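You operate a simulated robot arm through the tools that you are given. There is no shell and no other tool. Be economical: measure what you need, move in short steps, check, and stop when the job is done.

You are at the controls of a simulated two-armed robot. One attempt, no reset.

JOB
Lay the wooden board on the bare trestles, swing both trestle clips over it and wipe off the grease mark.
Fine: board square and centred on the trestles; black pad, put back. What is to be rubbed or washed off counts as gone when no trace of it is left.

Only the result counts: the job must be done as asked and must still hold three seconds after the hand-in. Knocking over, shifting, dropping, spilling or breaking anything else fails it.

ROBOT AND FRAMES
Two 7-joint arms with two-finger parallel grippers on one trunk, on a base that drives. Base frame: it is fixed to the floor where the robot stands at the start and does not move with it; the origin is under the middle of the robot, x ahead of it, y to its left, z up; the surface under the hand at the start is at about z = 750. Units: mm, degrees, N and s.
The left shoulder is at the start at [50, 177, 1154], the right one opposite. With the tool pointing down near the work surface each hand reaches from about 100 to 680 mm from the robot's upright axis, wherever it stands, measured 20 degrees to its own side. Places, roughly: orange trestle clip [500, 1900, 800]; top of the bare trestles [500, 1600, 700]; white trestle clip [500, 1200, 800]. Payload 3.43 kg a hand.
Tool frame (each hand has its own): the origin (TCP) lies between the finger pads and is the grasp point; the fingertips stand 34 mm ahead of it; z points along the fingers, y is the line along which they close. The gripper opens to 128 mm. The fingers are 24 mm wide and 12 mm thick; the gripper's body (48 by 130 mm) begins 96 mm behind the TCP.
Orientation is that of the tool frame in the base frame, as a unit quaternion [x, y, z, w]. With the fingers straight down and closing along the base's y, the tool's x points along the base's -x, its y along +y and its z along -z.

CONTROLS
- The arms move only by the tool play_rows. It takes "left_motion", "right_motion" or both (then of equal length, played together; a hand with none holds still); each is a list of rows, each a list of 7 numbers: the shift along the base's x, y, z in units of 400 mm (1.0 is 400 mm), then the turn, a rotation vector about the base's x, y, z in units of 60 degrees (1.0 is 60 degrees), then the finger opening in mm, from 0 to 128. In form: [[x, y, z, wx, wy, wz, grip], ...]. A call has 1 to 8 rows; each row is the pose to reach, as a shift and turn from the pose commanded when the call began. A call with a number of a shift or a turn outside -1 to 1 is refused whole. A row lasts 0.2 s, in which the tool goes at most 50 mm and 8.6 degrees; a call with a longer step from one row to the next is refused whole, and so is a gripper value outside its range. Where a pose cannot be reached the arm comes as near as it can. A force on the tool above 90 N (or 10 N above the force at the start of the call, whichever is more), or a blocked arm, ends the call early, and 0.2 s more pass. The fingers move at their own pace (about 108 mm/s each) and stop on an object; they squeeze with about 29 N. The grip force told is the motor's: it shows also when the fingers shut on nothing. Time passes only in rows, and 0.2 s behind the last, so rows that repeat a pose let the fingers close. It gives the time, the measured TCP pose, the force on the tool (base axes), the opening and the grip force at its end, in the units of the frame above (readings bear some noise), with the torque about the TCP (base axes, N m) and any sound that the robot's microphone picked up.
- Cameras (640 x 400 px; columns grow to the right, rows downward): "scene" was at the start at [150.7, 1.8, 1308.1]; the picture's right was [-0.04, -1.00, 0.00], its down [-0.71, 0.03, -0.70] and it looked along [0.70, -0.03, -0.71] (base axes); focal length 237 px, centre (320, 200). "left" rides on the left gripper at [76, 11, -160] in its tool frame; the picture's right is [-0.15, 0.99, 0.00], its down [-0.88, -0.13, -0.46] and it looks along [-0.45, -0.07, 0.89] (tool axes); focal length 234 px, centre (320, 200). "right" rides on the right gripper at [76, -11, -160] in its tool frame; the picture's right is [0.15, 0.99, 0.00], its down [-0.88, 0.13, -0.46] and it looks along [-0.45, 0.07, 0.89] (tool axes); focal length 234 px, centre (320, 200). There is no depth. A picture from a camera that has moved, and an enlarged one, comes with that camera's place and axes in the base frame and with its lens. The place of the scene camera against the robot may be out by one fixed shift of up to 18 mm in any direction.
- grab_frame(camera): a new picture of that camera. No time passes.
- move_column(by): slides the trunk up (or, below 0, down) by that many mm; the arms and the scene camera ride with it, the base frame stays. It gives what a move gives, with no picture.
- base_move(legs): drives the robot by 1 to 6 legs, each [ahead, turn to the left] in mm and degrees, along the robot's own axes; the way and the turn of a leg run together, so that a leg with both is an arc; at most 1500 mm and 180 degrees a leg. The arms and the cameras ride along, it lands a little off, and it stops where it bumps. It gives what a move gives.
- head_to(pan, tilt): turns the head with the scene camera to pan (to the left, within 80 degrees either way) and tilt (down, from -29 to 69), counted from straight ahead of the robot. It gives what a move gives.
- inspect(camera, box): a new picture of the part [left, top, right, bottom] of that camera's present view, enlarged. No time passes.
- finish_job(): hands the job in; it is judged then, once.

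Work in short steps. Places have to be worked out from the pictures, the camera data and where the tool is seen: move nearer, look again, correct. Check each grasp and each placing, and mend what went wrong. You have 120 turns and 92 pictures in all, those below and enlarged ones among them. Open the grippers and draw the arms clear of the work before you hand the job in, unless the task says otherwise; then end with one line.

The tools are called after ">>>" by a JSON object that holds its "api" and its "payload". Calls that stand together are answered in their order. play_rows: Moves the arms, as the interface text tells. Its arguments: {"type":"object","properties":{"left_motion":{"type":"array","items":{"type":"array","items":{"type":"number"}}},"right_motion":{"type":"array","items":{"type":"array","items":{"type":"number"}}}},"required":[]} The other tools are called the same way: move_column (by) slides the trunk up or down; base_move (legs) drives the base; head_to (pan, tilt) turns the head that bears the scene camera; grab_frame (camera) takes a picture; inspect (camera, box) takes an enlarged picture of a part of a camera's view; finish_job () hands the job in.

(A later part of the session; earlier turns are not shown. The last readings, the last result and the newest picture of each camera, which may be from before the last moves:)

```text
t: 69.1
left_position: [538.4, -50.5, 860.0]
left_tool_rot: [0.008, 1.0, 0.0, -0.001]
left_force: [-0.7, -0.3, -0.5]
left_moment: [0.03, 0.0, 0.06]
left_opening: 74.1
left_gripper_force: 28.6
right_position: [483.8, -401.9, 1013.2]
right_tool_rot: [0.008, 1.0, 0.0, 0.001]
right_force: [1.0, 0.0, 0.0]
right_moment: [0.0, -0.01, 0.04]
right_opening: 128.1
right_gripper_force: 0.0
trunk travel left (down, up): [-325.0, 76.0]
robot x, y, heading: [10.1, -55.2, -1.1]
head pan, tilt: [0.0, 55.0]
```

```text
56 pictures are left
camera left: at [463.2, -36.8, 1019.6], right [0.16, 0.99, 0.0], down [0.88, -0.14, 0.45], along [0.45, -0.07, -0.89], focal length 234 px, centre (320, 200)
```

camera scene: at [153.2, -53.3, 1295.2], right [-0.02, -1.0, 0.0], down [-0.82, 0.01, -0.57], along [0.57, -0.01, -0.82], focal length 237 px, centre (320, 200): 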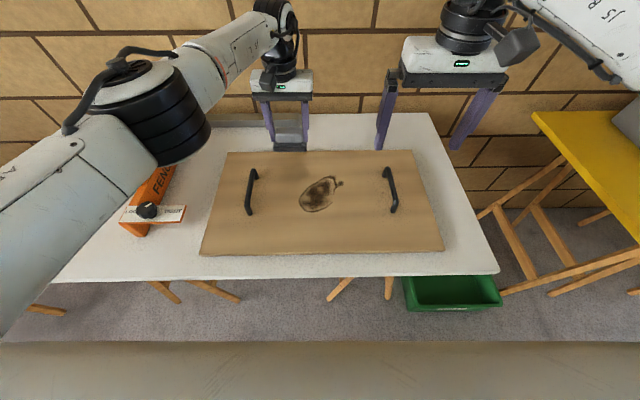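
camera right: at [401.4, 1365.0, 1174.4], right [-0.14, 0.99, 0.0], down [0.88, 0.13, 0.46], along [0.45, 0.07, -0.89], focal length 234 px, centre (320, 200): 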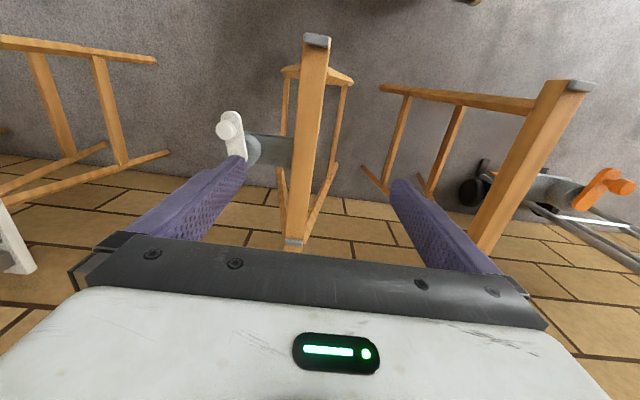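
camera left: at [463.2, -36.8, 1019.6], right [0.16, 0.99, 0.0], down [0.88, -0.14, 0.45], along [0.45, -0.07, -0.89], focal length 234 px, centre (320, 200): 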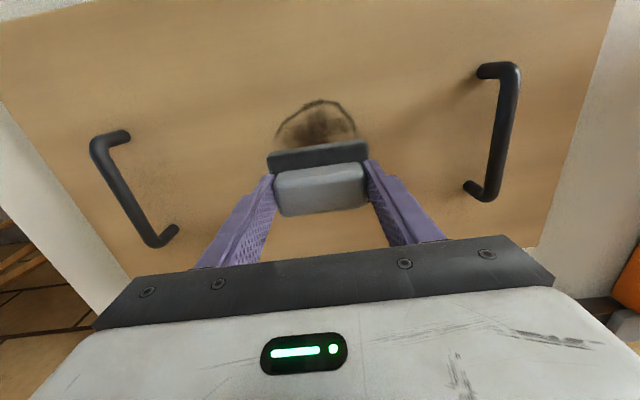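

The pad is above the mark's middle. I lower it slowly until it touches the board.

>>> {"api": "play_rows", "payload": {"left_motion": [[0, 0, -0.04, 0, 0, 0, 50], [0, 0, -0.07, 0, 0, 0, 50], [0, 0, -0.08, 0, 0, 0, 50], [0, 0, -0.09, 0, 0, 0, 50], [0, 0, -0.095, 0, 0, 0, 50], [0, 0, -0.1, 0, 0, 0, 50]]}}

```text
t: 70.5
left_position: [538.9, -51.9, 821.1]
left_tool_rot: [0.008, 1.0, 0.001, -0.001]
left_force: [-0.4, 0.1, -0.6]
left_moment: [0.06, -0.05, -0.01]
left_opening: 74.5
left_gripper_force: 29.1
right_position: [484.1, -401.3, 1013.4]
right_tool_rot: [0.008, 1.0, 0.0, 0.0]
right_force: [0.2, 0.2, 1.2]
right_moment: [0.0, -0.01, 0.03]
right_opening: 128.2
right_gripper_force: 0.1
trunk travel left (down, up): [-325.0, 76.0]
robot x, y, heading: [9.7, -55.6, -1.0]
head pan, tilt: [0.0, 55.0]
```

No contact yet at z 821; I continue down in 2 mm steps.

>>> {"api": "play_rows", "payload": {"left_motion": [[0, 0, -0.005, 0, 0, 0, 50], [0, 0, -0.01, 0, 0, 0, 50], [0, 0, -0.015, 0, 0, 0, 50]]}}

```text
t: 71.3
left_position: [538.1, -51.7, 819.4]
left_tool_rot: [0.008, 1.0, -0.001, 0.004]
left_force: [-6.7, 9.4, 44.1]
left_moment: [0.62, 0.59, -0.06]
left_opening: 74.3
left_gripper_force: 28.7
right_position: [481.4, -401.7, 1016.0]
right_tool_rot: [0.009, 1.0, 0.0, 0.002]
right_force: [0.1, -0.1, 0.4]
right_moment: [0.02, -0.01, -0.02]
right_opening: 127.9
right_gripper_force: 0.0
trunk travel left (down, up): [-325.0, 76.0]
robot x, y, heading: [13.6, -55.3, -1.2]
head pan, tilt: [0.0, 55.0]
```

Contact at z≈819.5 (44 N). I ease off slightly and rub in a serpentine.

>>> {"api": "play_rows", "payload": {"left_motion": [[0, 0, 0.005, 0, 0, 0, 50], [-0.06, 0, 0.005, 0, 0, 0, 50], [-0.12, 0, 0.005, 0, 0, 0, 50], [-0.12, 0.07, 0.005, 0, 0, 0, 50], [-0.04, 0.07, 0.005, 0, 0, 0, 50], [0.04, 0.07, 0.005, 0, 0, 0, 50], [0.12, 0.07, 0.005, 0, 0, 0, 50], [0.12, 0, 0.005, 0, 0, 0, 50]]}}

>>> {"api": "inspect", "payload": {"camera": "scene", "box": [180, 130, 460, 290]}}

```text
t: 73.1
left_position: [588.5, -45.0, 820.6]
left_tool_rot: [0.006, 1.0, 0.003, 0.005]
left_force: [0.6, 18.3, 33.2]
left_moment: [-0.56, 0.74, -0.39]
left_opening: 74.1
left_gripper_force: 29.0
right_position: [482.5, -399.7, 1014.6]
right_tool_rot: [0.009, 1.0, -0.001, 0.002]
right_force: [-0.3, -0.5, 0.2]
right_moment: [0.01, -0.03, 0.0]
right_opening: 127.8
right_gripper_force: 0.1
trunk travel left (down, up): [-325.0, 76.0]
robot x, y, heading: [12.3, -57.9, -0.8]
head pan, tilt: [0.0, 55.0]
```

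```text
2.29 times, centred on (320, 210) of scene
camera zoom: at [150.7, -51.9, 1295.5], right [-0.02, -1.0, 0.0], down [-0.82, 0.01, -0.58], along [0.58, -0.01, -0.82], focal length 541 px, centre (320, 177)
```

zoom: 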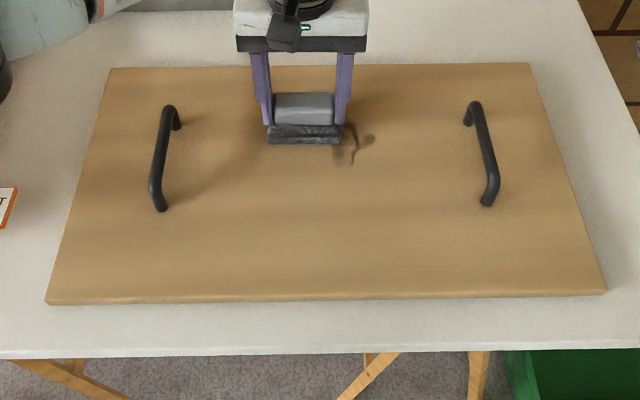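

Rubbing works well; only the far right part and the tail remain. I go on to the right there.

>>> {"api": "play_rows", "payload": {"left_motion": [[0, -0.07, 0, 0, 0, 0, 50], [0, -0.14, 0, 0, 0, 0, 50], [0, -0.19, 0, 0, 0, 0, 50], [-0.06, -0.19, 0, 0, 0, 0, 50], [-0.12, -0.19, 0, 0, 0, 0, 50], [-0.12, -0.12, 0, 0, 0, 0, 50], [-0.05, -0.12, 0, 0, 0, 0, 50], [0.02, -0.12, 0, 0, 0, 0, 50]]}}

>>> {"api": "inspect", "payload": {"camera": "scene", "box": [180, 130, 460, 290]}}

```text
t: 74.9
left_position: [590.2, -99.7, 819.4]
left_tool_rot: [0.011, 1.0, 0.001, 0.001]
left_force: [-15.0, -1.8, 25.8]
left_moment: [-0.15, -0.12, -0.09]
left_opening: 74.1
left_gripper_force: 29.0
left hand out of reach, approached as far as the arm can: row 3
right_position: [480.7, -401.1, 1015.6]
right_tool_rot: [0.009, 1.0, 0.0, 0.002]
right_force: [-0.2, -0.2, -0.8]
right_moment: [0.03, -0.01, 0.01]
right_opening: 127.8
right_gripper_force: 0.1
trunk travel left (down, up): [-325.0, 76.0]
robot x, y, heading: [11.5, -53.6, -0.9]
head pan, tilt: [0.0, 55.0]
```

```text
2.29 times, centred on (320, 210) of scene
camera zoom: at [149.1, -53.4, 1295.7], right [-0.02, -1.0, 0.0], down [-0.82, 0.02, -0.58], along [0.58, -0.01, -0.82], focal length 541 px, centre (320, 177)
```

zoom: 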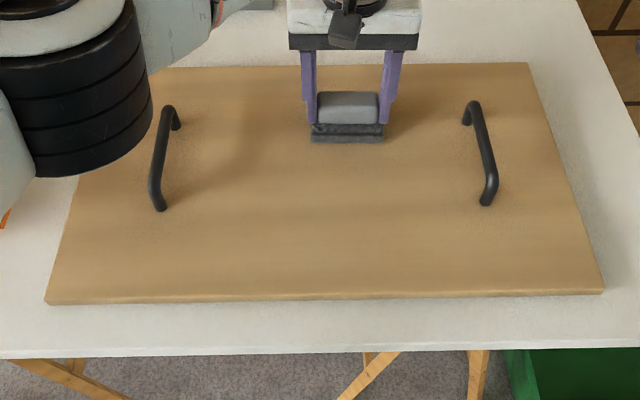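

Looks clean; I do one more pass over the whole area for certainty, then lift.

>>> {"api": "play_rows", "payload": {"left_motion": [[-0.1, 0, 0, 0, 0, 0, 50], [-0.2, 0, 0, 0, 0, 0, 50], [-0.26, 0.06, 0, 0, 0, 0, 50], [-0.18, 0.12, 0, 0, 0, 0, 50], [-0.08, 0.12, 0, 0, 0, 0, 50], [0, 0.16, 0, 0, 0, 0, 50], [-0.05, 0.2, 0, 0, 0, 0, 50], [-0.15, 0.2, 0, 0, 0, 0, 50]]}}

>>> {"api": "play_rows", "payload": {"left_motion": [[-0.05, 0, 0, 0, 0, 0, 50], [0, 0, 0.06, 0, 0, 0, 50], [0, 0, 0.12, 0, 0, 0, 50], [0, 0, 0.2, 0, 0, 0, 50], [0, 0.1, 0.25, 0, 0, 0, 50], [-0.02, 0.2, 0.3, 0, 0, 0, 50], [-0.04, 0.31, 0.33, 0, 0, 0, 50], [-0.06, 0.41, 0.35, 0, 0, 0, 50]]}}

>>> {"api": "inspect", "payload": {"camera": "scene", "box": [240, 140, 420, 260]}}

>>> {"api": "grab_frame", "payload": {"camera": "left"}}

```text
t: 76.7
left_position: [540.3, -17.2, 820.6]
left_tool_rot: [0.006, 1.0, 0.001, 0.007]
left_force: [13.8, 5.0, 34.6]
left_moment: [-0.24, -0.01, -0.02]
left_opening: 74.2
left_gripper_force: 28.9
right_position: [482.6, -401.6, 1013.3]
right_tool_rot: [0.009, 1.0, 0.0, 0.001]
right_force: [0.4, 0.0, 0.0]
right_moment: [0.01, 0.03, 0.0]
right_opening: 127.9
right_gripper_force: 0.1
trunk travel left (down, up): [-325.0, 76.0]
robot x, y, heading: [13.3, -57.5, -1.0]
head pan, tilt: [0.0, 55.0]
```

```text
t: 78.5
left_position: [510.6, 147.8, 956.7]
left_tool_rot: [0.01, 1.0, 0.001, 0.001]
left_force: [-0.1, -0.2, -1.0]
left_moment: [-0.01, 0.0, 0.02]
left_opening: 74.4
left_gripper_force: 28.7
right_position: [484.2, -401.0, 1012.7]
right_tool_rot: [0.009, 1.0, 0.0, 0.0]
right_force: [0.7, 0.5, 0.0]
right_moment: [0.0, -0.01, 0.0]
right_opening: 128.2
right_gripper_force: 0.2
trunk travel left (down, up): [-325.0, 76.0]
robot x, y, heading: [10.4, -52.2, -1.4]
head pan, tilt: [0.0, 55.0]
```

```text
3.33 times, centred on (330, 200) of scene
camera zoom: at [153.0, -52.7, 1295.2], right [-0.02, -1.0, 0.0], down [-0.82, 0.01, -0.57], along [0.57, -0.01, -0.82], focal length 790 px, centre (287, 200)
```

zoom: 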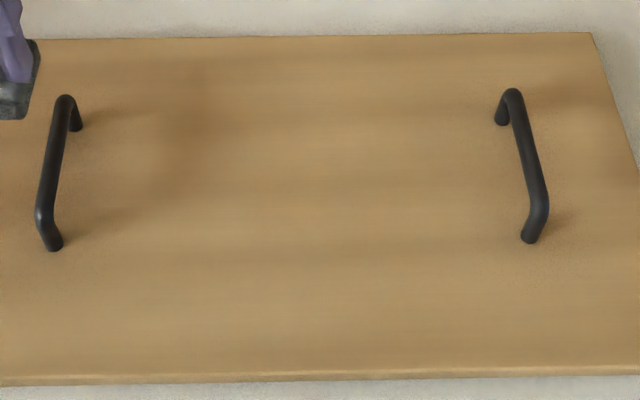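

```text
52 pictures are left
camera left: at [436.0, 161.5, 1115.2], right [0.16, 0.99, 0.0], down [0.88, -0.15, 0.46], along [0.45, -0.08, -0.89], focal length 234 px, centre (320, 200)
```

left: 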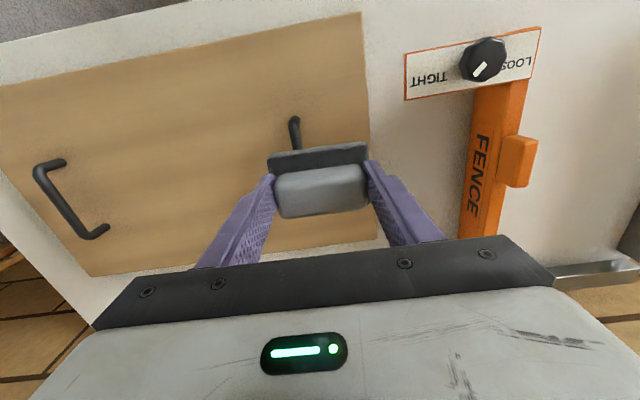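

The mark is completely gone. I drive back to put the pad in its place.

>>> {"api": "base_move", "payload": {"legs": [[0, 91], [378, 0], [0, -90]]}}

>>> {"api": "head_to", "payload": {"pan": 20, "tilt": 55}}

```text
t: 88.6
left_position: [512.9, 522.5, 957.2]
left_tool_rot: [0.013, 1.0, 0.0, -0.001]
left_force: [0.2, -0.4, -1.0]
left_moment: [-0.03, 0.03, 0.01]
left_opening: 74.4
left_gripper_force: 29.1
right_position: [481.9, -25.8, 1013.1]
right_tool_rot: [0.014, 1.0, 0.0, 0.0]
right_force: [0.0, 0.3, 0.7]
right_moment: [0.0, 0.0, -0.02]
right_opening: 128.0
right_gripper_force: 0.0
trunk travel left (down, up): [-325.0, 76.0]
robot x, y, heading: [13.7, 326.8, -1.5]
head pan, tilt: [0.0, 55.0]
```

```text
t: 89.5
left_position: [514.1, 521.7, 955.3]
left_tool_rot: [0.013, 1.0, 0.0, 0.0]
left_force: [0.7, 0.7, -0.5]
left_moment: [-0.01, 0.02, 0.01]
left_opening: 74.2
left_gripper_force: 29.0
right_position: [481.9, -25.6, 1012.6]
right_tool_rot: [0.013, 1.0, 0.0, 0.0]
right_force: [-1.2, 0.0, -0.1]
right_moment: [0.02, -0.02, 0.0]
right_opening: 127.8
right_gripper_force: 0.0
trunk travel left (down, up): [-325.0, 76.0]
robot x, y, heading: [14.7, 324.1, -1.7]
head pan, tilt: [20.0, 55.0]
```

I move the pad back above its place with the yaw restored, and lower it.

>>> {"api": "play_rows", "payload": {"left_motion": [[-0.08, 0.02, -0.02, 0, 0, 0.01, 50], [-0.16, 0.05, -0.06, 0, 0, 0.03, 50], [-0.23, 0.078, -0.12, 0, 0, 0.045, 50], [-0.26, 0.078, -0.2, 0, 0, 0.045, 50], [-0.26, 0.078, -0.28, 0, 0, 0.045, 50], [-0.26, 0.078, -0.34, 0, 0, 0.045, 50], [-0.26, 0.078, -0.365, 0, 0, 0.045, 50], [-0.26, 0.078, -0.374, 0, 0, 0.045, 50]]}}

>>> {"api": "inspect", "payload": {"camera": "scene", "box": [230, 170, 350, 250]}}

```text
t: 91.3
left_position: [410.5, 552.6, 804.6]
left_tool_rot: [-0.01, 1.0, 0.0, -0.001]
left_force: [-0.7, 0.1, -0.4]
left_moment: [0.0, 0.03, 0.03]
left_opening: 74.0
left_gripper_force: 29.1
right_position: [482.5, -23.9, 1011.5]
right_tool_rot: [0.014, 1.0, 0.0, 0.0]
right_force: [0.2, 0.5, 0.3]
right_moment: [0.03, -0.02, -0.02]
right_opening: 127.9
right_gripper_force: 0.2
trunk travel left (down, up): [-325.0, 76.0]
robot x, y, heading: [12.3, 325.5, -1.5]
head pan, tilt: [20.0, 55.0]
```

```text
5.00 times, centred on (290, 210) of scene
camera zoom: at [150.3, 350.4, 1295.2], right [0.32, -0.95, 0.0], down [-0.78, -0.26, -0.57], along [0.54, 0.18, -0.82], focal length 1184 px, centre (470, 150)
```

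zoom: 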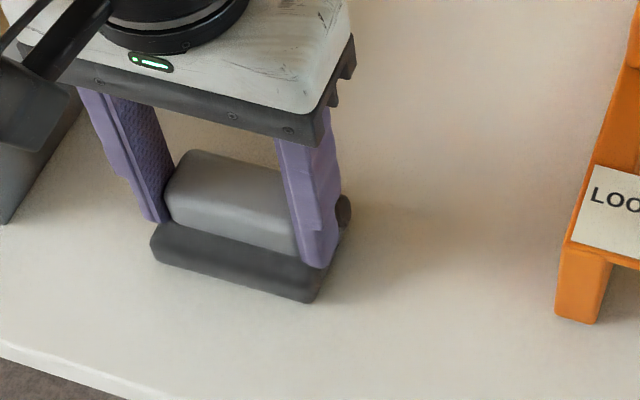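

Almost down; I lower the last 2 mm, open, and rise.

>>> {"api": "play_rows", "payload": {"left_motion": [[0, 0, -0.004, 0, 0, 0, 50], [0, 0, -0.006, 0, 0, 0, 50], [0, 0, -0.004, 0, 0, 0, 90], [0, 0, -0.004, 0, 0, 0, 110], [0, 0, 0.05, 0, 0, 0, 110], [0, 0, 0.15, 0, 0, 0, 110], [0, 0, 0.27, 0, 0, 0, 110], [0.04, 0, 0.38, 0, 0, 0, 110]]}}

>>> {"api": "inspect", "payload": {"camera": "scene", "box": [210, 150, 370, 260]}}

```text
t: 93.1
left_position: [424.3, 550.6, 958.2]
left_tool_rot: [-0.01, 1.0, -0.001, 0.0]
left_force: [0.2, 0.3, -0.2]
left_moment: [0.0, -0.02, 0.0]
left_opening: 109.9
left_gripper_force: 0.0
right_position: [482.7, -25.2, 1013.0]
right_tool_rot: [0.014, 1.0, 0.0, 0.0]
right_force: [0.2, 0.0, 0.6]
right_moment: [-0.02, -0.02, 0.0]
right_opening: 128.1
right_gripper_force: 0.2
trunk travel left (down, up): [-325.0, 76.0]
robot x, y, heading: [10.6, 325.2, -1.8]
head pan, tilt: [20.0, 55.0]
```

```text
3.64 times, centred on (290, 205) of scene
camera zoom: at [150.4, 350.1, 1295.1], right [0.32, -0.95, 0.0], down [-0.78, -0.26, -0.57], along [0.54, 0.18, -0.82], focal length 861 px, centre (429, 182)
```

zoom: 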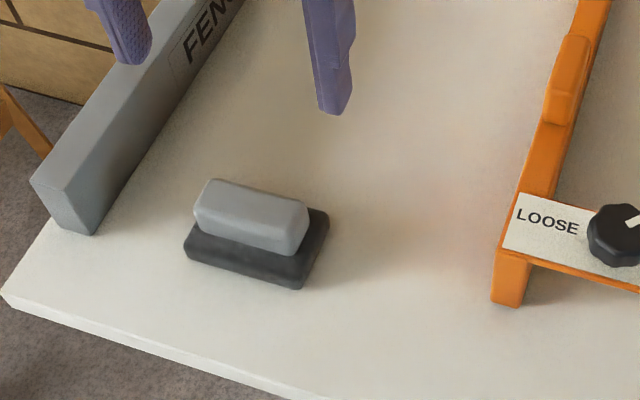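

The pad is back. I drive to face the board squarely.

>>> {"api": "base_move", "payload": {"legs": [[0, -88.5], [385, 0], [0, 90.5]]}}

>>> {"api": "head_to", "payload": {"pan": 0, "tilt": 55}}

>>> {"api": "grab_frame", "payload": {"camera": "scene"}}

>>> {"api": "grab_frame", "payload": {"camera": "left"}}

>>> {"api": "grab_frame", "payload": {"camera": "right"}}

```text
t: 103.0
left_position: [422.6, 188.0, 957.9]
left_tool_rot: [-0.037, 0.999, -0.001, 0.0]
left_force: [0.3, -0.3, 0.5]
left_moment: [0.05, -0.03, -0.02]
left_opening: 110.0
left_gripper_force: 0.0
right_position: [510.5, -384.7, 1012.6]
right_tool_rot: [-0.012, 1.0, 0.0, 0.0]
right_force: [-0.1, -0.3, 0.2]
right_moment: [0.0, 0.0, -0.01]
right_opening: 128.1
right_gripper_force: 0.1
trunk travel left (down, up): [-325.0, 76.0]
robot x, y, heading: [24.2, -59.7, 1.6]
head pan, tilt: [20.0, 55.0]
```

```text
t: 103.8
left_position: [422.2, 188.8, 957.3]
left_tool_rot: [-0.037, 0.999, 0.0, 0.0]
left_force: [-0.1, -0.6, 0.1]
left_moment: [0.0, -0.02, 0.0]
left_opening: 109.9
left_gripper_force: 0.0
right_position: [510.3, -385.3, 1013.1]
right_tool_rot: [-0.012, 1.0, 0.0, 0.0]
right_force: [-0.5, -0.2, -1.1]
right_moment: [-0.01, 0.0, -0.01]
right_opening: 127.6
right_gripper_force: 0.2
trunk travel left (down, up): [-325.0, 76.0]
robot x, y, heading: [23.0, -58.2, 1.3]
head pan, tilt: [0.0, 55.0]
```

```text
49 pictures are left
camera scene: at [164.7, -51.6, 1295.2], right [0.03, -1.0, 0.0], down [-0.82, -0.02, -0.57], along [0.57, 0.01, -0.82], focal length 237 px, centre (320, 200)
```

scene: 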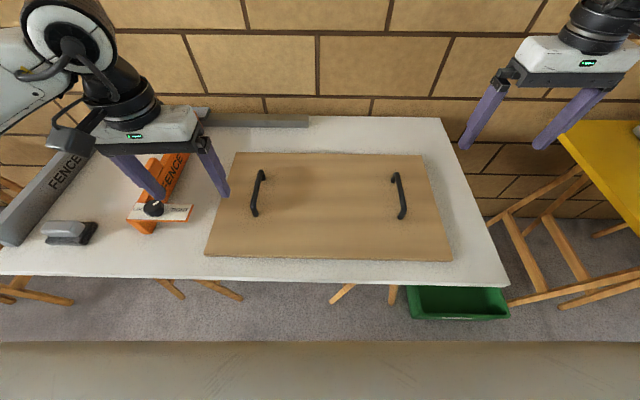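

```text
48 pictures are left
camera left: at [347.5, 195.5, 1117.0], right [0.07, 1.0, 0.0], down [0.89, -0.07, 0.46], along [0.45, -0.03, -0.89], focal length 234 px, centre (320, 200)
```

left: 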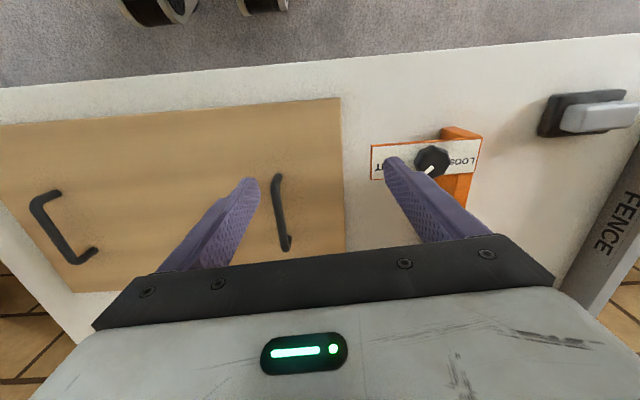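

```text
47 pictures are left
camera right: at [434.0, -397.5, 1173.4], right [-0.17, 0.99, 0.0], down [0.88, 0.15, 0.46], along [0.45, 0.08, -0.89], focal length 234 px, centre (320, 200)
```

right: 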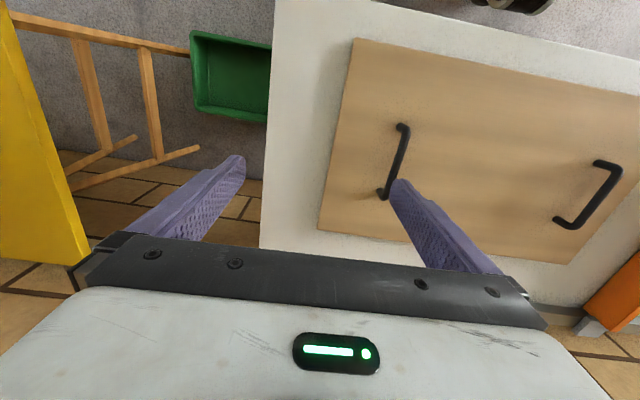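

Handles are at roughly y≈121 and -253, x≈530, board square within ~1°. I bring both hands above them at z 880 with yaw zeroed.

>>> {"api": "play_rows", "payload": {"left_motion": [[0.05, -0.03, -0.035, 0, 0, -0.014, 100], [0.1, -0.07, -0.07, 0, 0, -0.028, 100], [0.16, -0.1, -0.11, 0, 0, -0.042, 100], [0.22, -0.14, -0.15, 0, 0, -0.056, 100], [0.27, -0.17, -0.1925, 0, 0, -0.07, 100]], "right_motion": [[0.01, 0.066, -0.066, 0, 0, -0.005, 100], [0.02, 0.132, -0.132, 0, 0, -0.01, 100], [0.03, 0.198, -0.198, 0, 0, -0.015, 100], [0.04, 0.264, -0.264, 0, 0, -0.02, 100], [0.05, 0.33, -0.3325, 0, 0, -0.023, 100]]}}

>>> {"api": "grab_frame", "payload": {"camera": "left"}}

>>> {"api": "grab_frame", "payload": {"camera": "right"}}

```text
t: 105.0
left_position: [532.2, 119.3, 880.0]
left_tool_rot: [0.0, 1.0, 0.0, -0.001]
left_force: [-0.5, 0.0, -0.2]
left_moment: [-0.01, -0.04, 0.01]
left_opening: 100.0
left_gripper_force: 0.2
right_position: [531.0, -251.7, 880.8]
right_tool_rot: [0.0, 1.0, 0.0, 0.0]
right_force: [-1.6, -0.2, -0.4]
right_moment: [0.0, 0.0, 0.0]
right_opening: 99.9
right_gripper_force: 0.1
trunk travel left (down, up): [-325.0, 76.0]
robot x, y, heading: [21.5, -59.6, 1.2]
head pan, tilt: [0.0, 55.0]
```

```text
46 pictures are left
camera left: at [456.7, 132.4, 1039.6], right [0.15, 0.99, 0.0], down [0.88, -0.13, 0.45], along [0.45, -0.07, -0.89], focal length 234 px, centre (320, 200)
```

left: 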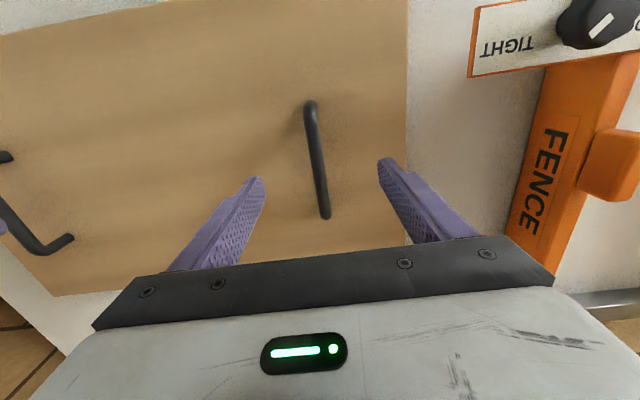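

```text
45 pictures are left
camera right: at [454.0, -262.1, 1041.0], right [-0.15, 0.99, 0.0], down [0.88, 0.13, 0.46], along [0.45, 0.07, -0.89], focal length 234 px, centre (320, 200)
```

right: 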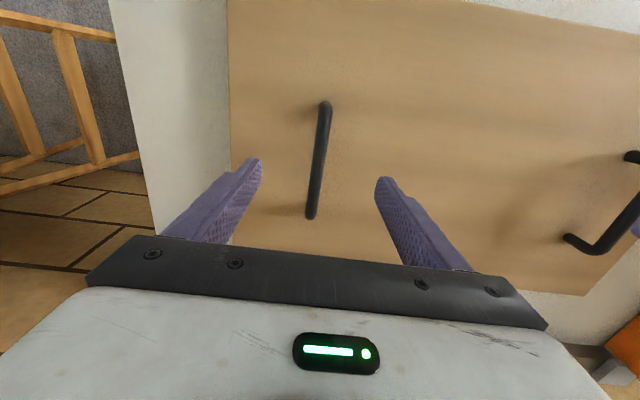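

Both handles lie between the fingers (y≈117/-253, centre x≈539). I lower both hands and close on the handles.

>>> {"api": "play_rows", "payload": {"left_motion": [[0.017, -0.004, -0.07, 0, 0, 0, 70], [0.017, -0.004, -0.13, 0, 0, 0, 60], [0.017, -0.004, -0.17, 0, 0, 0, 60], [0.017, -0.004, -0.187, 0, 0, 0, 60], [0.017, -0.004, -0.187, 0, 0, 0, 20], [0.017, -0.004, -0.187, 0, 0, 0, 0], [0.017, -0.004, -0.187, 0, 0, 0, 0]], "right_motion": [[0.02, -0.004, -0.07, 0, 0, 0, 70], [0.02, -0.004, -0.13, 0, 0, 0, 60], [0.02, -0.004, -0.17, 0, 0, 0, 60], [0.02, -0.004, -0.187, 0, 0, 0, 60], [0.02, -0.004, -0.187, 0, 0, 0, 20], [0.02, -0.004, -0.187, 0, 0, 0, 0], [0.02, -0.004, -0.187, 0, 0, 0, 0]]}}

>>> {"api": "inspect", "payload": {"camera": "scene", "box": [180, 100, 480, 290]}}

```text
t: 106.6
left_position: [537.6, 116.9, 804.9]
left_tool_rot: [0.001, 1.0, -0.002, 0.0]
left_force: [-0.8, -9.1, 0.4]
left_moment: [-0.02, -0.47, 0.23]
left_opening: 13.8
left_gripper_force: 29.2
right_position: [537.4, -253.2, 804.6]
right_tool_rot: [-0.002, 1.0, 0.002, 0.0]
right_force: [0.0, 8.3, 0.3]
right_moment: [0.02, -0.61, -0.09]
right_opening: 13.6
right_gripper_force: 28.9
trunk travel left (down, up): [-325.0, 76.0]
robot x, y, heading: [19.5, -59.3, 1.1]
head pan, tilt: [0.0, 55.0]
```

```text
2.11 times, centred on (330, 195) of scene
camera zoom: at [165.1, -51.6, 1295.0], right [0.02, -1.0, 0.0], down [-0.82, -0.02, -0.57], along [0.57, 0.01, -0.82], focal length 499 px, centre (299, 210)
```

zoom: 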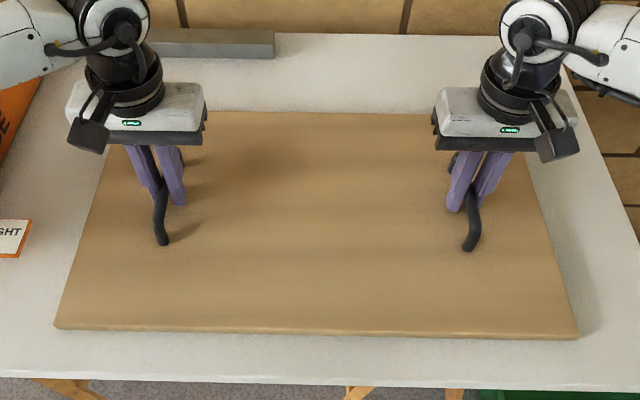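

Both handles gripped at 13.7 mm. I lift slowly together.

>>> {"api": "play_rows", "payload": {"left_motion": [[0, 0, 0.01, 0, 0, 0, 0], [0, 0, 0.03, 0, 0, 0, 0], [0, 0, 0.06, 0, 0, 0, 0], [0, 0, 0.1, 0, 0, 0, 0], [0, 0, 0.15, 0, 0, 0, 0], [0, 0, 0.2, 0, 0, 0, 0], [0, 0, 0.25, 0, 0, 0, 0], [0, 0, 0.29, 0, 0, 0, 0]], "right_motion": [[0, 0, 0.01, 0, 0, 0, 0], [0, 0, 0.03, 0, 0, 0, 0], [0, 0, 0.06, 0, 0, 0, 0], [0, 0, 0.1, 0, 0, 0, 0], [0, 0, 0.15, 0, 0, 0, 0], [0, 0, 0.2, 0, 0, 0, 0], [0, 0, 0.25, 0, 0, 0, 0], [0, 0, 0.29, 0, 0, 0, 0]]}}

>>> {"api": "inspect", "payload": {"camera": "scene", "box": [160, 80, 500, 300]}}

```text
t: 108.4
left_position: [539.1, 114.8, 923.6]
left_tool_rot: [0.001, 1.0, -0.002, 0.0]
left_force: [-0.5, -21.0, -5.8]
left_moment: [-0.11, -0.16, -0.02]
left_opening: 13.7
left_gripper_force: 28.9
right_position: [538.4, -254.3, 919.8]
right_tool_rot: [-0.001, 1.0, 0.001, 0.001]
right_force: [1.8, 21.0, -5.9]
right_moment: [0.03, 0.14, -0.15]
right_opening: 13.7
right_gripper_force: 29.1
trunk travel left (down, up): [-325.0, 76.0]
robot x, y, heading: [24.2, -64.3, 1.0]
head pan, tilt: [0.0, 55.0]
```

```text
1.82 times, centred on (330, 190) of scene
camera zoom: at [165.6, -51.7, 1295.0], right [0.02, -1.0, 0.0], down [-0.82, -0.02, -0.57], along [0.57, 0.01, -0.82], focal length 431 px, centre (302, 218)
```

zoom: 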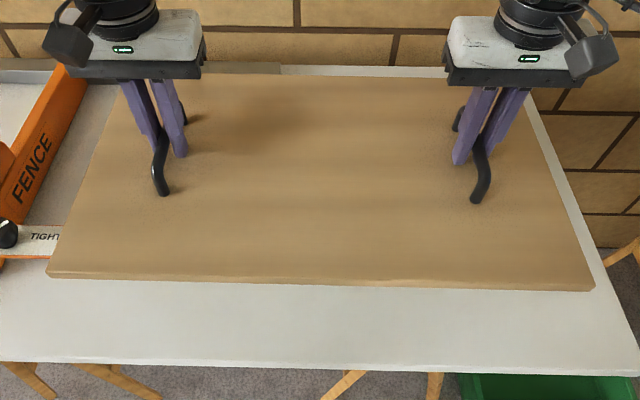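

The board is up (≈1.2 kg) and level; the hands pull apart with 21 N, so I relax that by 1 mm each.

>>> {"api": "play_rows", "payload": {"left_motion": [[0, -0.0025, 0.03, 0, 0, 0, 0], [0, -0.004, 0.06, 0, 0, 0, 0], [0, -0.004, 0.06, 0, 0, 0, 0]], "right_motion": [[0, 0.0025, 0.03, 0, 0, 0, 0], [0, 0.004, 0.06, 0, 0, 0, 0], [0, 0.004, 0.06, 0, 0, 0, 0]]}}

```text
t: 109.2
left_position: [539.8, 115.8, 946.0]
left_tool_rot: [0.0, 1.0, 0.0, -0.001]
left_force: [-0.9, -14.7, -6.5]
left_moment: [-0.11, -0.09, -0.06]
left_opening: 13.7
left_gripper_force: 29.1
right_position: [538.4, -253.6, 944.5]
right_tool_rot: [-0.001, 1.0, 0.0, -0.001]
right_force: [1.4, 14.3, -6.1]
right_moment: [-0.01, 0.13, -0.12]
right_opening: 13.7
right_gripper_force: 29.2
trunk travel left (down, up): [-325.0, 76.0]
robot x, y, heading: [23.2, -59.3, 1.4]
head pan, tilt: [0.0, 55.0]
```

Fine. Now I drive with the board to the front of the trestles.

>>> {"api": "base_move", "payload": {"legs": [[0, 89], [1500, 0], [140, 0], [0, -90]]}}

>>> {"api": "grab_frame", "payload": {"camera": "scene"}}

```text
t: 125.3
left_position: [471.6, 1742.7, 945.7]
left_tool_rot: [0.0, 1.0, 0.0, -0.001]
left_force: [-2.1, -0.4, -6.0]
left_moment: [-0.01, 0.01, -0.13]
left_opening: 13.7
left_gripper_force: 29.1
right_position: [472.0, 1372.7, 944.6]
right_tool_rot: [-0.001, 1.0, -0.001, 0.0]
right_force: [-0.3, -0.1, -6.5]
right_moment: [-0.04, 0.03, -0.15]
right_opening: 13.8
right_gripper_force: 29.3
trunk travel left (down, up): [-325.0, 76.0]
robot x, y, heading: [-40.1, 1567.3, 1.5]
head pan, tilt: [0.0, 55.0]
```

```text
42 pictures are left
camera scene: at [98.6, 1574.7, 1295.0], right [0.03, -1.0, 0.0], down [-0.82, -0.02, -0.57], along [0.57, 0.01, -0.82], focal length 237 px, centre (320, 200)
```

scene: 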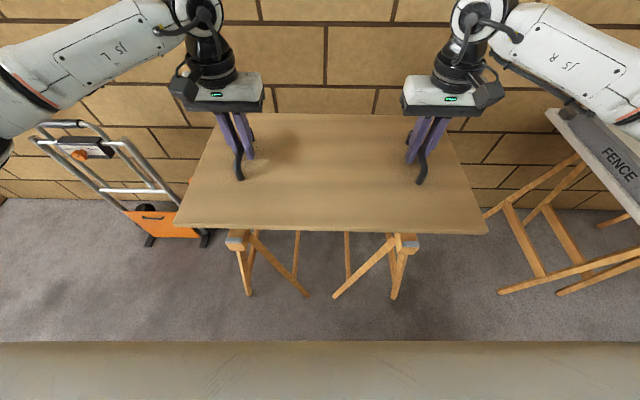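

Board is at (472,1558), square. I drive 66 mm forward, then adjust with the arms.

>>> {"api": "base_move", "payload": {"legs": [[66, 0]]}}

>>> {"api": "head_to", "payload": {"pan": 0, "tilt": 60}}

>>> {"api": "grab_frame", "payload": {"camera": "left"}}

>>> {"api": "grab_frame", "payload": {"camera": "right"}}

>>> {"api": "grab_frame", "payload": {"camera": "scene"}}

```text
t: 126.3
left_position: [537.6, 1744.3, 945.2]
left_tool_rot: [0.0, 1.0, 0.0, -0.002]
left_force: [0.1, -1.0, -6.6]
left_moment: [0.01, 0.03, -0.04]
left_opening: 13.5
left_gripper_force: 29.1
right_position: [537.2, 1374.3, 944.6]
right_tool_rot: [0.0, 1.0, 0.0, -0.001]
right_force: [0.1, 0.7, -6.2]
right_moment: [-0.03, 0.1, -0.14]
right_opening: 13.9
right_gripper_force: 29.3
trunk travel left (down, up): [-325.0, 76.0]
robot x, y, heading: [20.9, 1570.7, 1.3]
head pan, tilt: [0.0, 55.0]
```

```text
t: 126.9
left_position: [536.8, 1745.4, 945.2]
left_tool_rot: [0.0, 1.0, 0.0, -0.003]
left_force: [-0.8, -0.8, -5.3]
left_moment: [-0.01, -0.09, -0.06]
left_opening: 13.6
left_gripper_force: 29.3
right_position: [536.8, 1375.6, 942.8]
right_tool_rot: [0.0, 1.0, 0.0, -0.002]
right_force: [0.6, 0.9, -7.0]
right_moment: [0.02, 0.12, -0.09]
right_opening: 13.7
right_gripper_force: 28.9
trunk travel left (down, up): [-325.0, 76.0]
robot x, y, heading: [23.9, 1568.7, 1.3]
head pan, tilt: [0.0, 60.0]
```

```text
41 pictures are left
camera left: at [462.1, 1757.6, 1105.1], right [0.15, 0.99, 0.0], down [0.88, -0.13, 0.45], along [0.45, -0.07, -0.89], focal length 234 px, centre (320, 200)
```

left: 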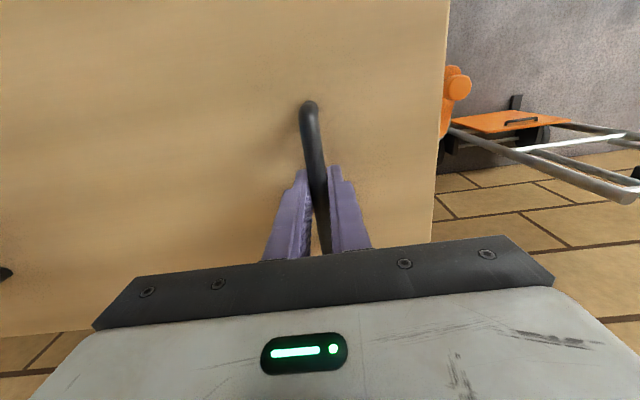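

```text
40 pictures are left
camera right: at [460.1, 1364.2, 1104.5], right [-0.15, 0.99, 0.0], down [0.88, 0.13, 0.45], along [0.45, 0.07, -0.89], focal length 234 px, centre (320, 200)
```

right: 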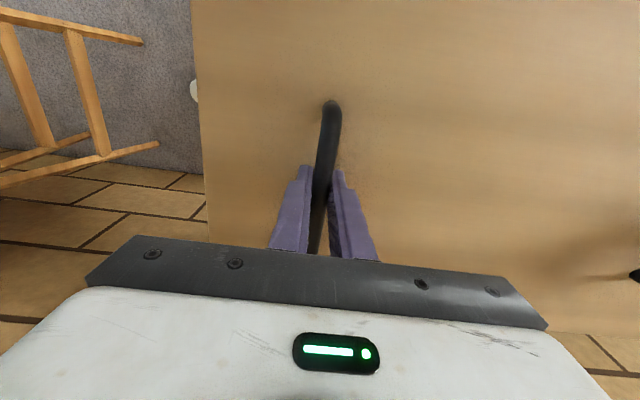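

```text
39 pictures are left
camera scene: at [158.5, 1576.3, 1289.0], right [0.03, -1.0, 0.0], down [-0.87, -0.02, -0.5], along [0.5, 0.01, -0.87], focal length 237 px, centre (320, 200)
```

scene: 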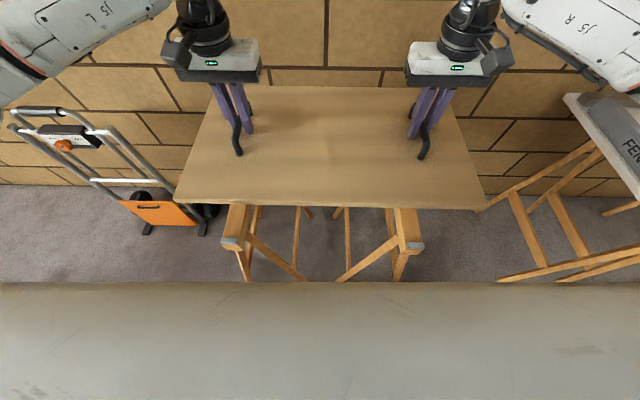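

Board spans y 1272–1853 now, so centre ≈1562; the posts leave a ~594 mm gap centred near 1575. I shift +13 mm in y, lower to z≈860 and look again.

>>> {"api": "play_rows", "payload": {"left_motion": [[0.003, 0.017, -0.05, 0, 0, 0, 0], [0.005, 0.034, -0.1, 0, 0, 0, 0], [0.005, 0.034, -0.16, 0, 0, 0, 0], [0.005, 0.034, -0.2125, 0, 0, 0, 0]], "right_motion": [[0.003, 0.017, -0.05, 0, 0, 0, 0], [0.005, 0.034, -0.1, 0, 0, 0, 0], [0.005, 0.034, -0.16, 0, 0, 0, 0], [0.005, 0.034, -0.2125, 0, 0, 0, 0]]}}

>>> {"api": "inspect", "payload": {"camera": "left", "box": [340, 0, 600, 160]}}

>>> {"api": "inspect", "payload": {"camera": "right", "box": [60, 0, 320, 160]}}

>>> {"api": "inspect", "payload": {"camera": "scene", "box": [160, 80, 500, 290]}}

```text
t: 127.9
left_position: [539.3, 1759.4, 859.7]
left_tool_rot: [0.0, 1.0, 0.001, -0.001]
left_force: [-1.4, -1.1, -7.3]
left_moment: [0.09, -0.15, -0.18]
left_opening: 13.6
left_gripper_force: 29.1
right_position: [538.3, 1388.3, 857.6]
right_tool_rot: [-0.001, 1.0, -0.001, -0.001]
right_force: [1.3, 2.0, -5.6]
right_moment: [0.07, 0.19, -0.2]
right_opening: 13.6
right_gripper_force: 28.6
trunk travel left (down, up): [-325.0, 76.0]
robot x, y, heading: [20.4, 1571.7, 1.5]
head pan, tilt: [0.0, 60.0]
```

```text
2.46 times, centred on (470, 80) of left
camera zoom: at [464.7, 1771.6, 1019.4], right [0.15, 0.99, 0.0], down [0.88, -0.13, 0.45], along [0.45, -0.07, -0.89], focal length 576 px, centre (-49, 495)
```

zoom: 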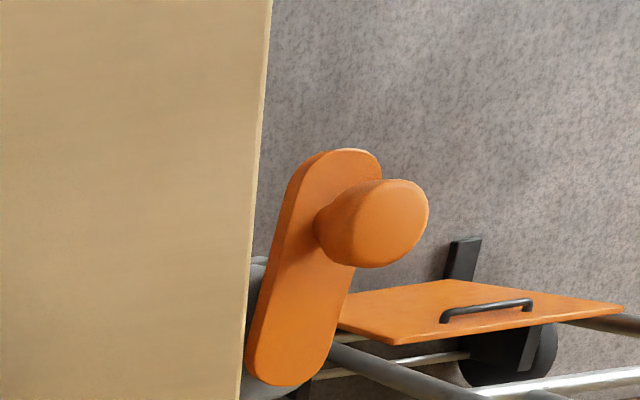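

```text
2.46 times, centred on (190, 80) of right
camera zoom: at [461.9, 1378.3, 1018.7], right [-0.15, 0.99, 0.0], down [0.88, 0.13, 0.45], along [0.45, 0.07, -0.89], focal length 576 px, centre (640, 495)
```

zoom: 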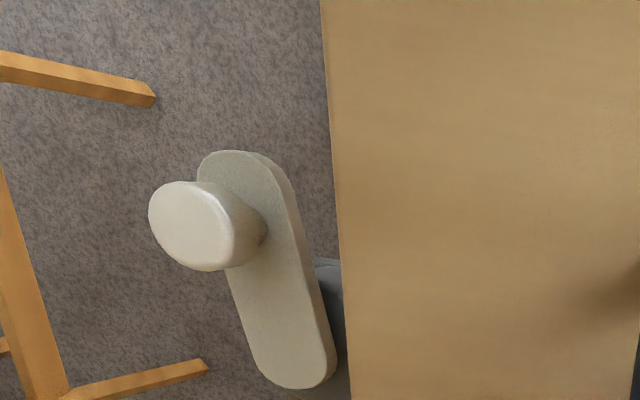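

```text
1.88 times, centred on (330, 185) of scene
camera zoom: at [158.8, 1576.4, 1288.9], right [0.03, -1.0, 0.0], down [-0.87, -0.02, -0.5], along [0.5, 0.01, -0.87], focal length 446 px, centre (301, 228)
```

zoom: 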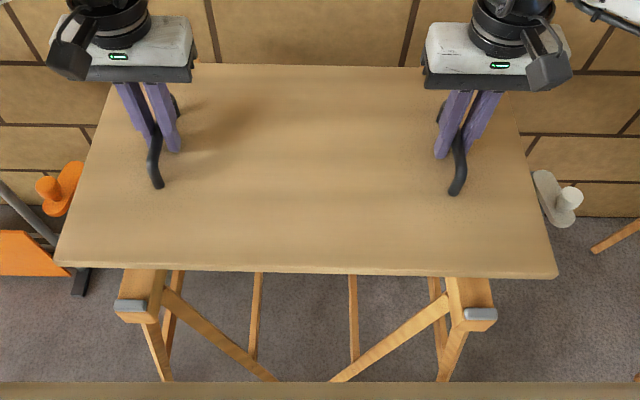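

Board edges now at y≈1286/1864, matching the posts and end caps symmetric. I lower further, slowly.

>>> {"api": "play_rows", "payload": {"left_motion": [[0, 0, -0.04, 0, 0, 0, 0], [0, 0, -0.08, 0, 0, 0, 0], [0, 0, -0.1, 0, 0, 0, 0], [0, 0, -0.11, 0, 0, 0, 0]], "right_motion": [[0, 0, -0.04, 0, 0, 0, 0], [0, 0, -0.08, 0, 0, 0, 0], [0, 0, -0.1, 0, 0, 0, 0], [0, 0, -0.11, 0, 0, 0, 0]]}}

>>> {"api": "inspect", "payload": {"camera": "scene", "box": [160, 100, 340, 290]}}

>>> {"api": "inspect", "payload": {"camera": "scene", "box": [330, 100, 510, 290]}}

```text
t: 128.9
left_position: [538.5, 1758.3, 816.9]
left_tool_rot: [-0.001, 1.0, 0.0, -0.002]
left_force: [0.1, 0.3, -6.3]
left_moment: [-0.07, 0.32, -0.03]
left_opening: 13.3
left_gripper_force: 29.0
right_position: [538.7, 1389.0, 815.1]
right_tool_rot: [0.0, 1.0, -0.001, -0.001]
right_force: [0.5, -0.8, -6.5]
right_moment: [0.0, -0.3, -0.08]
right_opening: 13.8
right_gripper_force: 29.4
trunk travel left (down, up): [-325.0, 76.0]
robot x, y, heading: [18.7, 1568.9, 1.3]
head pan, tilt: [0.0, 60.0]
```

```text
2.11 times, centred on (250, 195) of scene
camera zoom: at [158.6, 1576.4, 1288.9], right [0.03, -1.0, 0.0], down [-0.87, -0.02, -0.5], along [0.5, 0.01, -0.87], focal length 499 px, centre (467, 210)
```

zoom: 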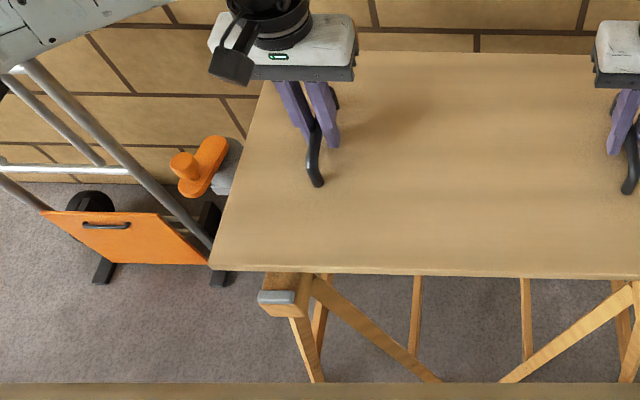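

```text
2.11 times, centred on (420, 195) of scene
camera zoom: at [158.6, 1576.4, 1288.9], right [0.03, -1.0, 0.0], down [-0.87, -0.02, -0.5], along [0.5, 0.01, -0.87], focal length 499 px, centre (110, 210)
```

zoom: 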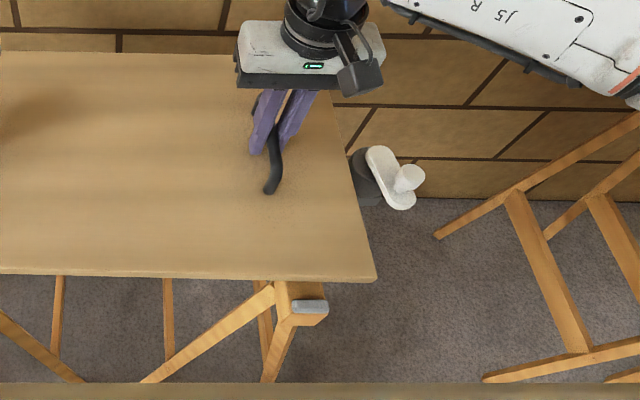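

Still clear of the beams. I go on down in small steps, watching the force.

>>> {"api": "play_rows", "payload": {"left_motion": [[0, 0, -0.01, 0, 0, 0, 0], [0, 0, -0.02, 0, 0, 0, 0], [0, 0, -0.03, 0, 0, 0, 0]], "right_motion": [[0, 0, -0.01, 0, 0, 0, 0], [0, 0, -0.02, 0, 0, 0, 0], [0, 0, -0.03, 0, 0, 0, 0]]}}

```text
t: 129.7
left_position: [539.2, 1759.0, 804.3]
left_tool_rot: [0.0, 1.0, 0.0, -0.001]
left_force: [-1.3, 1.2, -6.8]
left_moment: [-0.03, -0.02, -0.1]
left_opening: 13.7
left_gripper_force: 28.5
right_position: [537.5, 1388.9, 804.0]
right_tool_rot: [0.0, 1.0, 0.001, -0.001]
right_force: [1.4, -1.2, -7.1]
right_moment: [0.0, 0.03, -0.16]
right_opening: 13.7
right_gripper_force: 28.4
trunk travel left (down, up): [-325.0, 76.0]
robot x, y, heading: [23.5, 1568.1, 1.5]
head pan, tilt: [0.0, 60.0]
```

No contact yet at board underside z≈749, so the beams are lower; I continue in 4 mm steps.

>>> {"api": "play_rows", "payload": {"left_motion": [[0, 0, -0.01, 0, 0, 0, 0], [0, 0, -0.02, 0, 0, 0, 0], [0, 0, -0.03, 0, 0, 0, 0]], "right_motion": [[0, 0, -0.01, 0, 0, 0, 0], [0, 0, -0.02, 0, 0, 0, 0], [0, 0, -0.03, 0, 0, 0, 0]]}}

>>> {"api": "inspect", "payload": {"camera": "scene", "box": [160, 180, 340, 290]}}

```text
t: 130.5
left_position: [538.3, 1758.4, 794.6]
left_tool_rot: [0.0, 1.0, -0.001, 0.001]
left_force: [4.3, 1.2, -0.6]
left_moment: [0.0, 0.9, 0.04]
left_opening: 13.3
left_gripper_force: 29.0
right_position: [539.0, 1389.1, 794.7]
right_tool_rot: [-0.001, 1.0, 0.001, 0.002]
right_force: [-5.8, -2.0, 15.5]
right_moment: [0.02, 0.77, -0.01]
right_opening: 13.8
right_gripper_force: 28.9
trunk travel left (down, up): [-325.0, 76.0]
robot x, y, heading: [22.0, 1566.9, 1.3]
head pan, tilt: [0.0, 60.0]
```

```text
3.56 times, centred on (250, 235) of scene
camera zoom: at [156.5, 1576.7, 1289.9], right [0.03, -1.0, 0.0], down [-0.87, -0.02, -0.5], along [0.5, 0.01, -0.87], focal length 842 px, centre (569, 76)
```

zoom: 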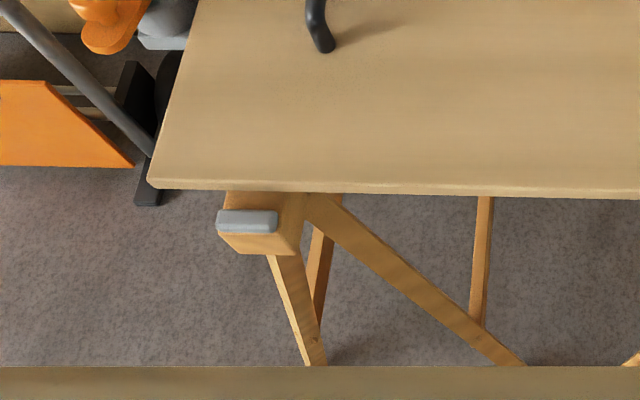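

Contact: beam top at z≈740, with board within 1–2 mm of the computed centre (541, 1574). I settle it 1.5 mm and open the fingers, then rise.

>>> {"api": "play_rows", "payload": {"left_motion": [[0, 0, -0.004, 0, 0, 0, 0], [0, 0, -0.004, 0, 0, 0, 20], [0, 0, -0.002, 0, 0, 0, 50], [0, 0, -0.002, 0, 0, 0, 60], [0, 0, 0.05, 0, 0, 0, 60], [0, 0, 0.12, 0, 0, 0, 60], [0, 0, 0.2, 0, 0, 0, 60], [0, 0, 0.3, 0, 0, 0, 60]], "right_motion": [[0, 0, -0.003, 0, 0, 0, 0], [0, 0, -0.003, 0, 0, 0, 20], [0, 0, -0.002, 0, 0, 0, 50], [0, 0, -0.002, 0, 0, 0, 60], [0, 0, 0.05, 0, 0, 0, 60], [0, 0, 0.12, 0, 0, 0, 60], [0, 0, 0.2, 0, 0, 0, 60], [0, 0, 0.3, 0, 0, 0, 60]]}}

>>> {"api": "grab_frame", "payload": {"camera": "left"}}

>>> {"api": "grab_frame", "payload": {"camera": "right"}}

>>> {"api": "inspect", "payload": {"camera": "scene", "box": [160, 60, 500, 280]}}

```text
t: 132.3
left_position: [539.1, 1758.2, 915.7]
left_tool_rot: [-0.001, 1.0, 0.0, 0.0]
left_force: [0.3, 0.1, -0.7]
left_moment: [-0.01, -0.02, -0.02]
left_opening: 60.1
left_gripper_force: 0.1
right_position: [536.5, 1390.6, 909.6]
right_tool_rot: [-0.001, 1.0, -0.001, 0.0]
right_force: [0.0, 0.5, -0.7]
right_moment: [0.0, -0.03, 0.03]
right_opening: 60.2
right_gripper_force: 0.0
trunk travel left (down, up): [-325.0, 76.0]
robot x, y, heading: [19.8, 1566.4, 1.3]
head pan, tilt: [0.0, 60.0]
```

```text
32 pictures are left
camera left: at [463.6, 1770.7, 1074.9], right [0.15, 0.99, 0.0], down [0.88, -0.13, 0.45], along [0.45, -0.07, -0.89], focal length 234 px, centre (320, 200)
```

left: 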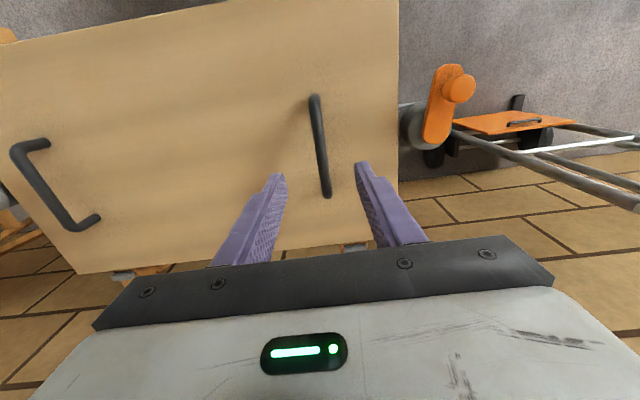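

```text
31 pictures are left
camera right: at [460.9, 1379.9, 1070.1], right [-0.15, 0.99, 0.0], down [0.88, 0.13, 0.46], along [0.45, 0.07, -0.89], focal length 234 px, centre (320, 200)
```

right: 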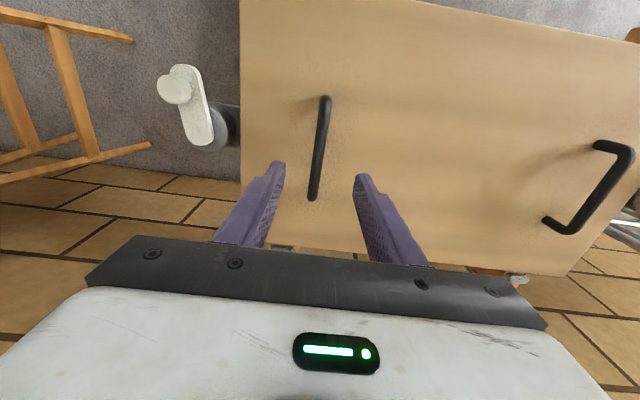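

```text
1.82 times, centred on (330, 170) of scene
camera zoom: at [157.0, 1576.4, 1289.1], right [0.03, -1.0, 0.0], down [-0.87, -0.02, -0.5], along [0.5, 0.01, -0.87], focal length 431 px, centre (302, 254)
```

zoom: 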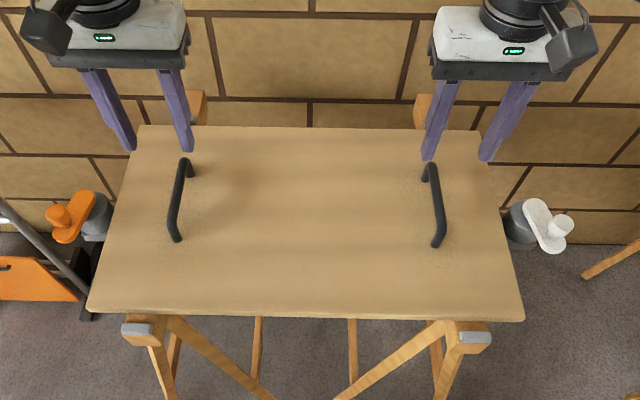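

The board lies flat. I check the centring along x more closely: the beams' rear ends and rear caps.

>>> {"api": "inspect", "payload": {"camera": "scene", "box": [225, 90, 425, 150]}}

>>> {"api": "inspect", "payload": {"camera": "left", "box": [290, 190, 420, 260]}}

>>> {"api": "inspect", "payload": {"camera": "right", "box": [440, 240, 600, 330]}}

```text
3.20 times, centred on (325, 120) of scene
camera zoom: at [157.0, 1576.4, 1289.1], right [0.03, -1.0, 0.0], down [-0.87, -0.02, -0.5], along [0.5, 0.01, -0.87], focal length 758 px, centre (304, 456)
```

zoom: 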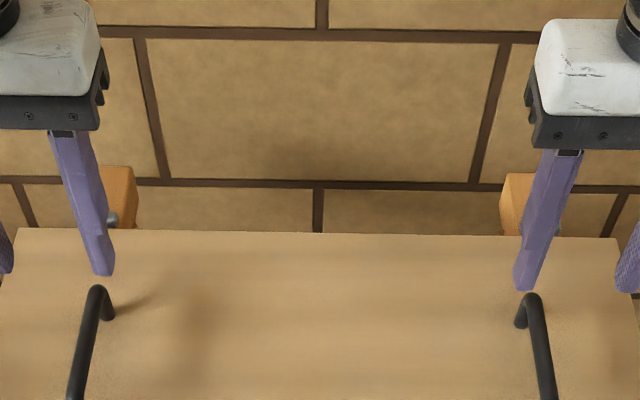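

```text
4.92 times, centred on (355, 225) of left
camera zoom: at [463.6, 1770.7, 1074.9], right [0.15, 0.99, 0.0], down [0.88, -0.13, 0.45], along [0.45, -0.07, -0.89], focal length 1153 px, centre (148, 77)
```

zoom: 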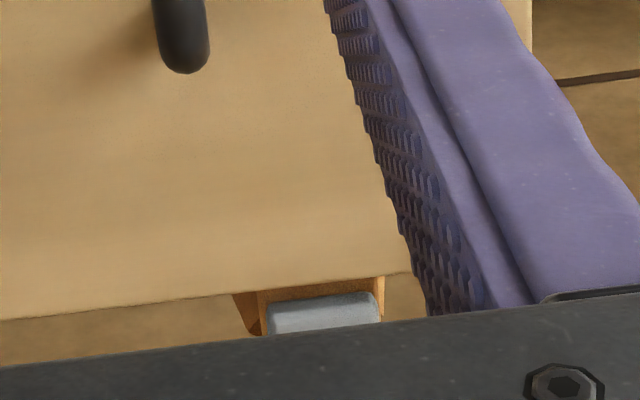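

```text
4.00 times, centred on (520, 285) of right
camera zoom: at [460.9, 1379.9, 1070.1], right [-0.15, 0.99, 0.0], down [0.88, 0.13, 0.46], along [0.45, 0.07, -0.89], focal length 937 px, centre (-480, -140)
```

zoom: 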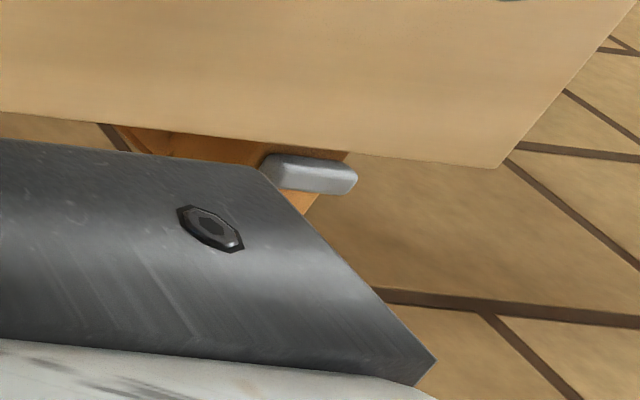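

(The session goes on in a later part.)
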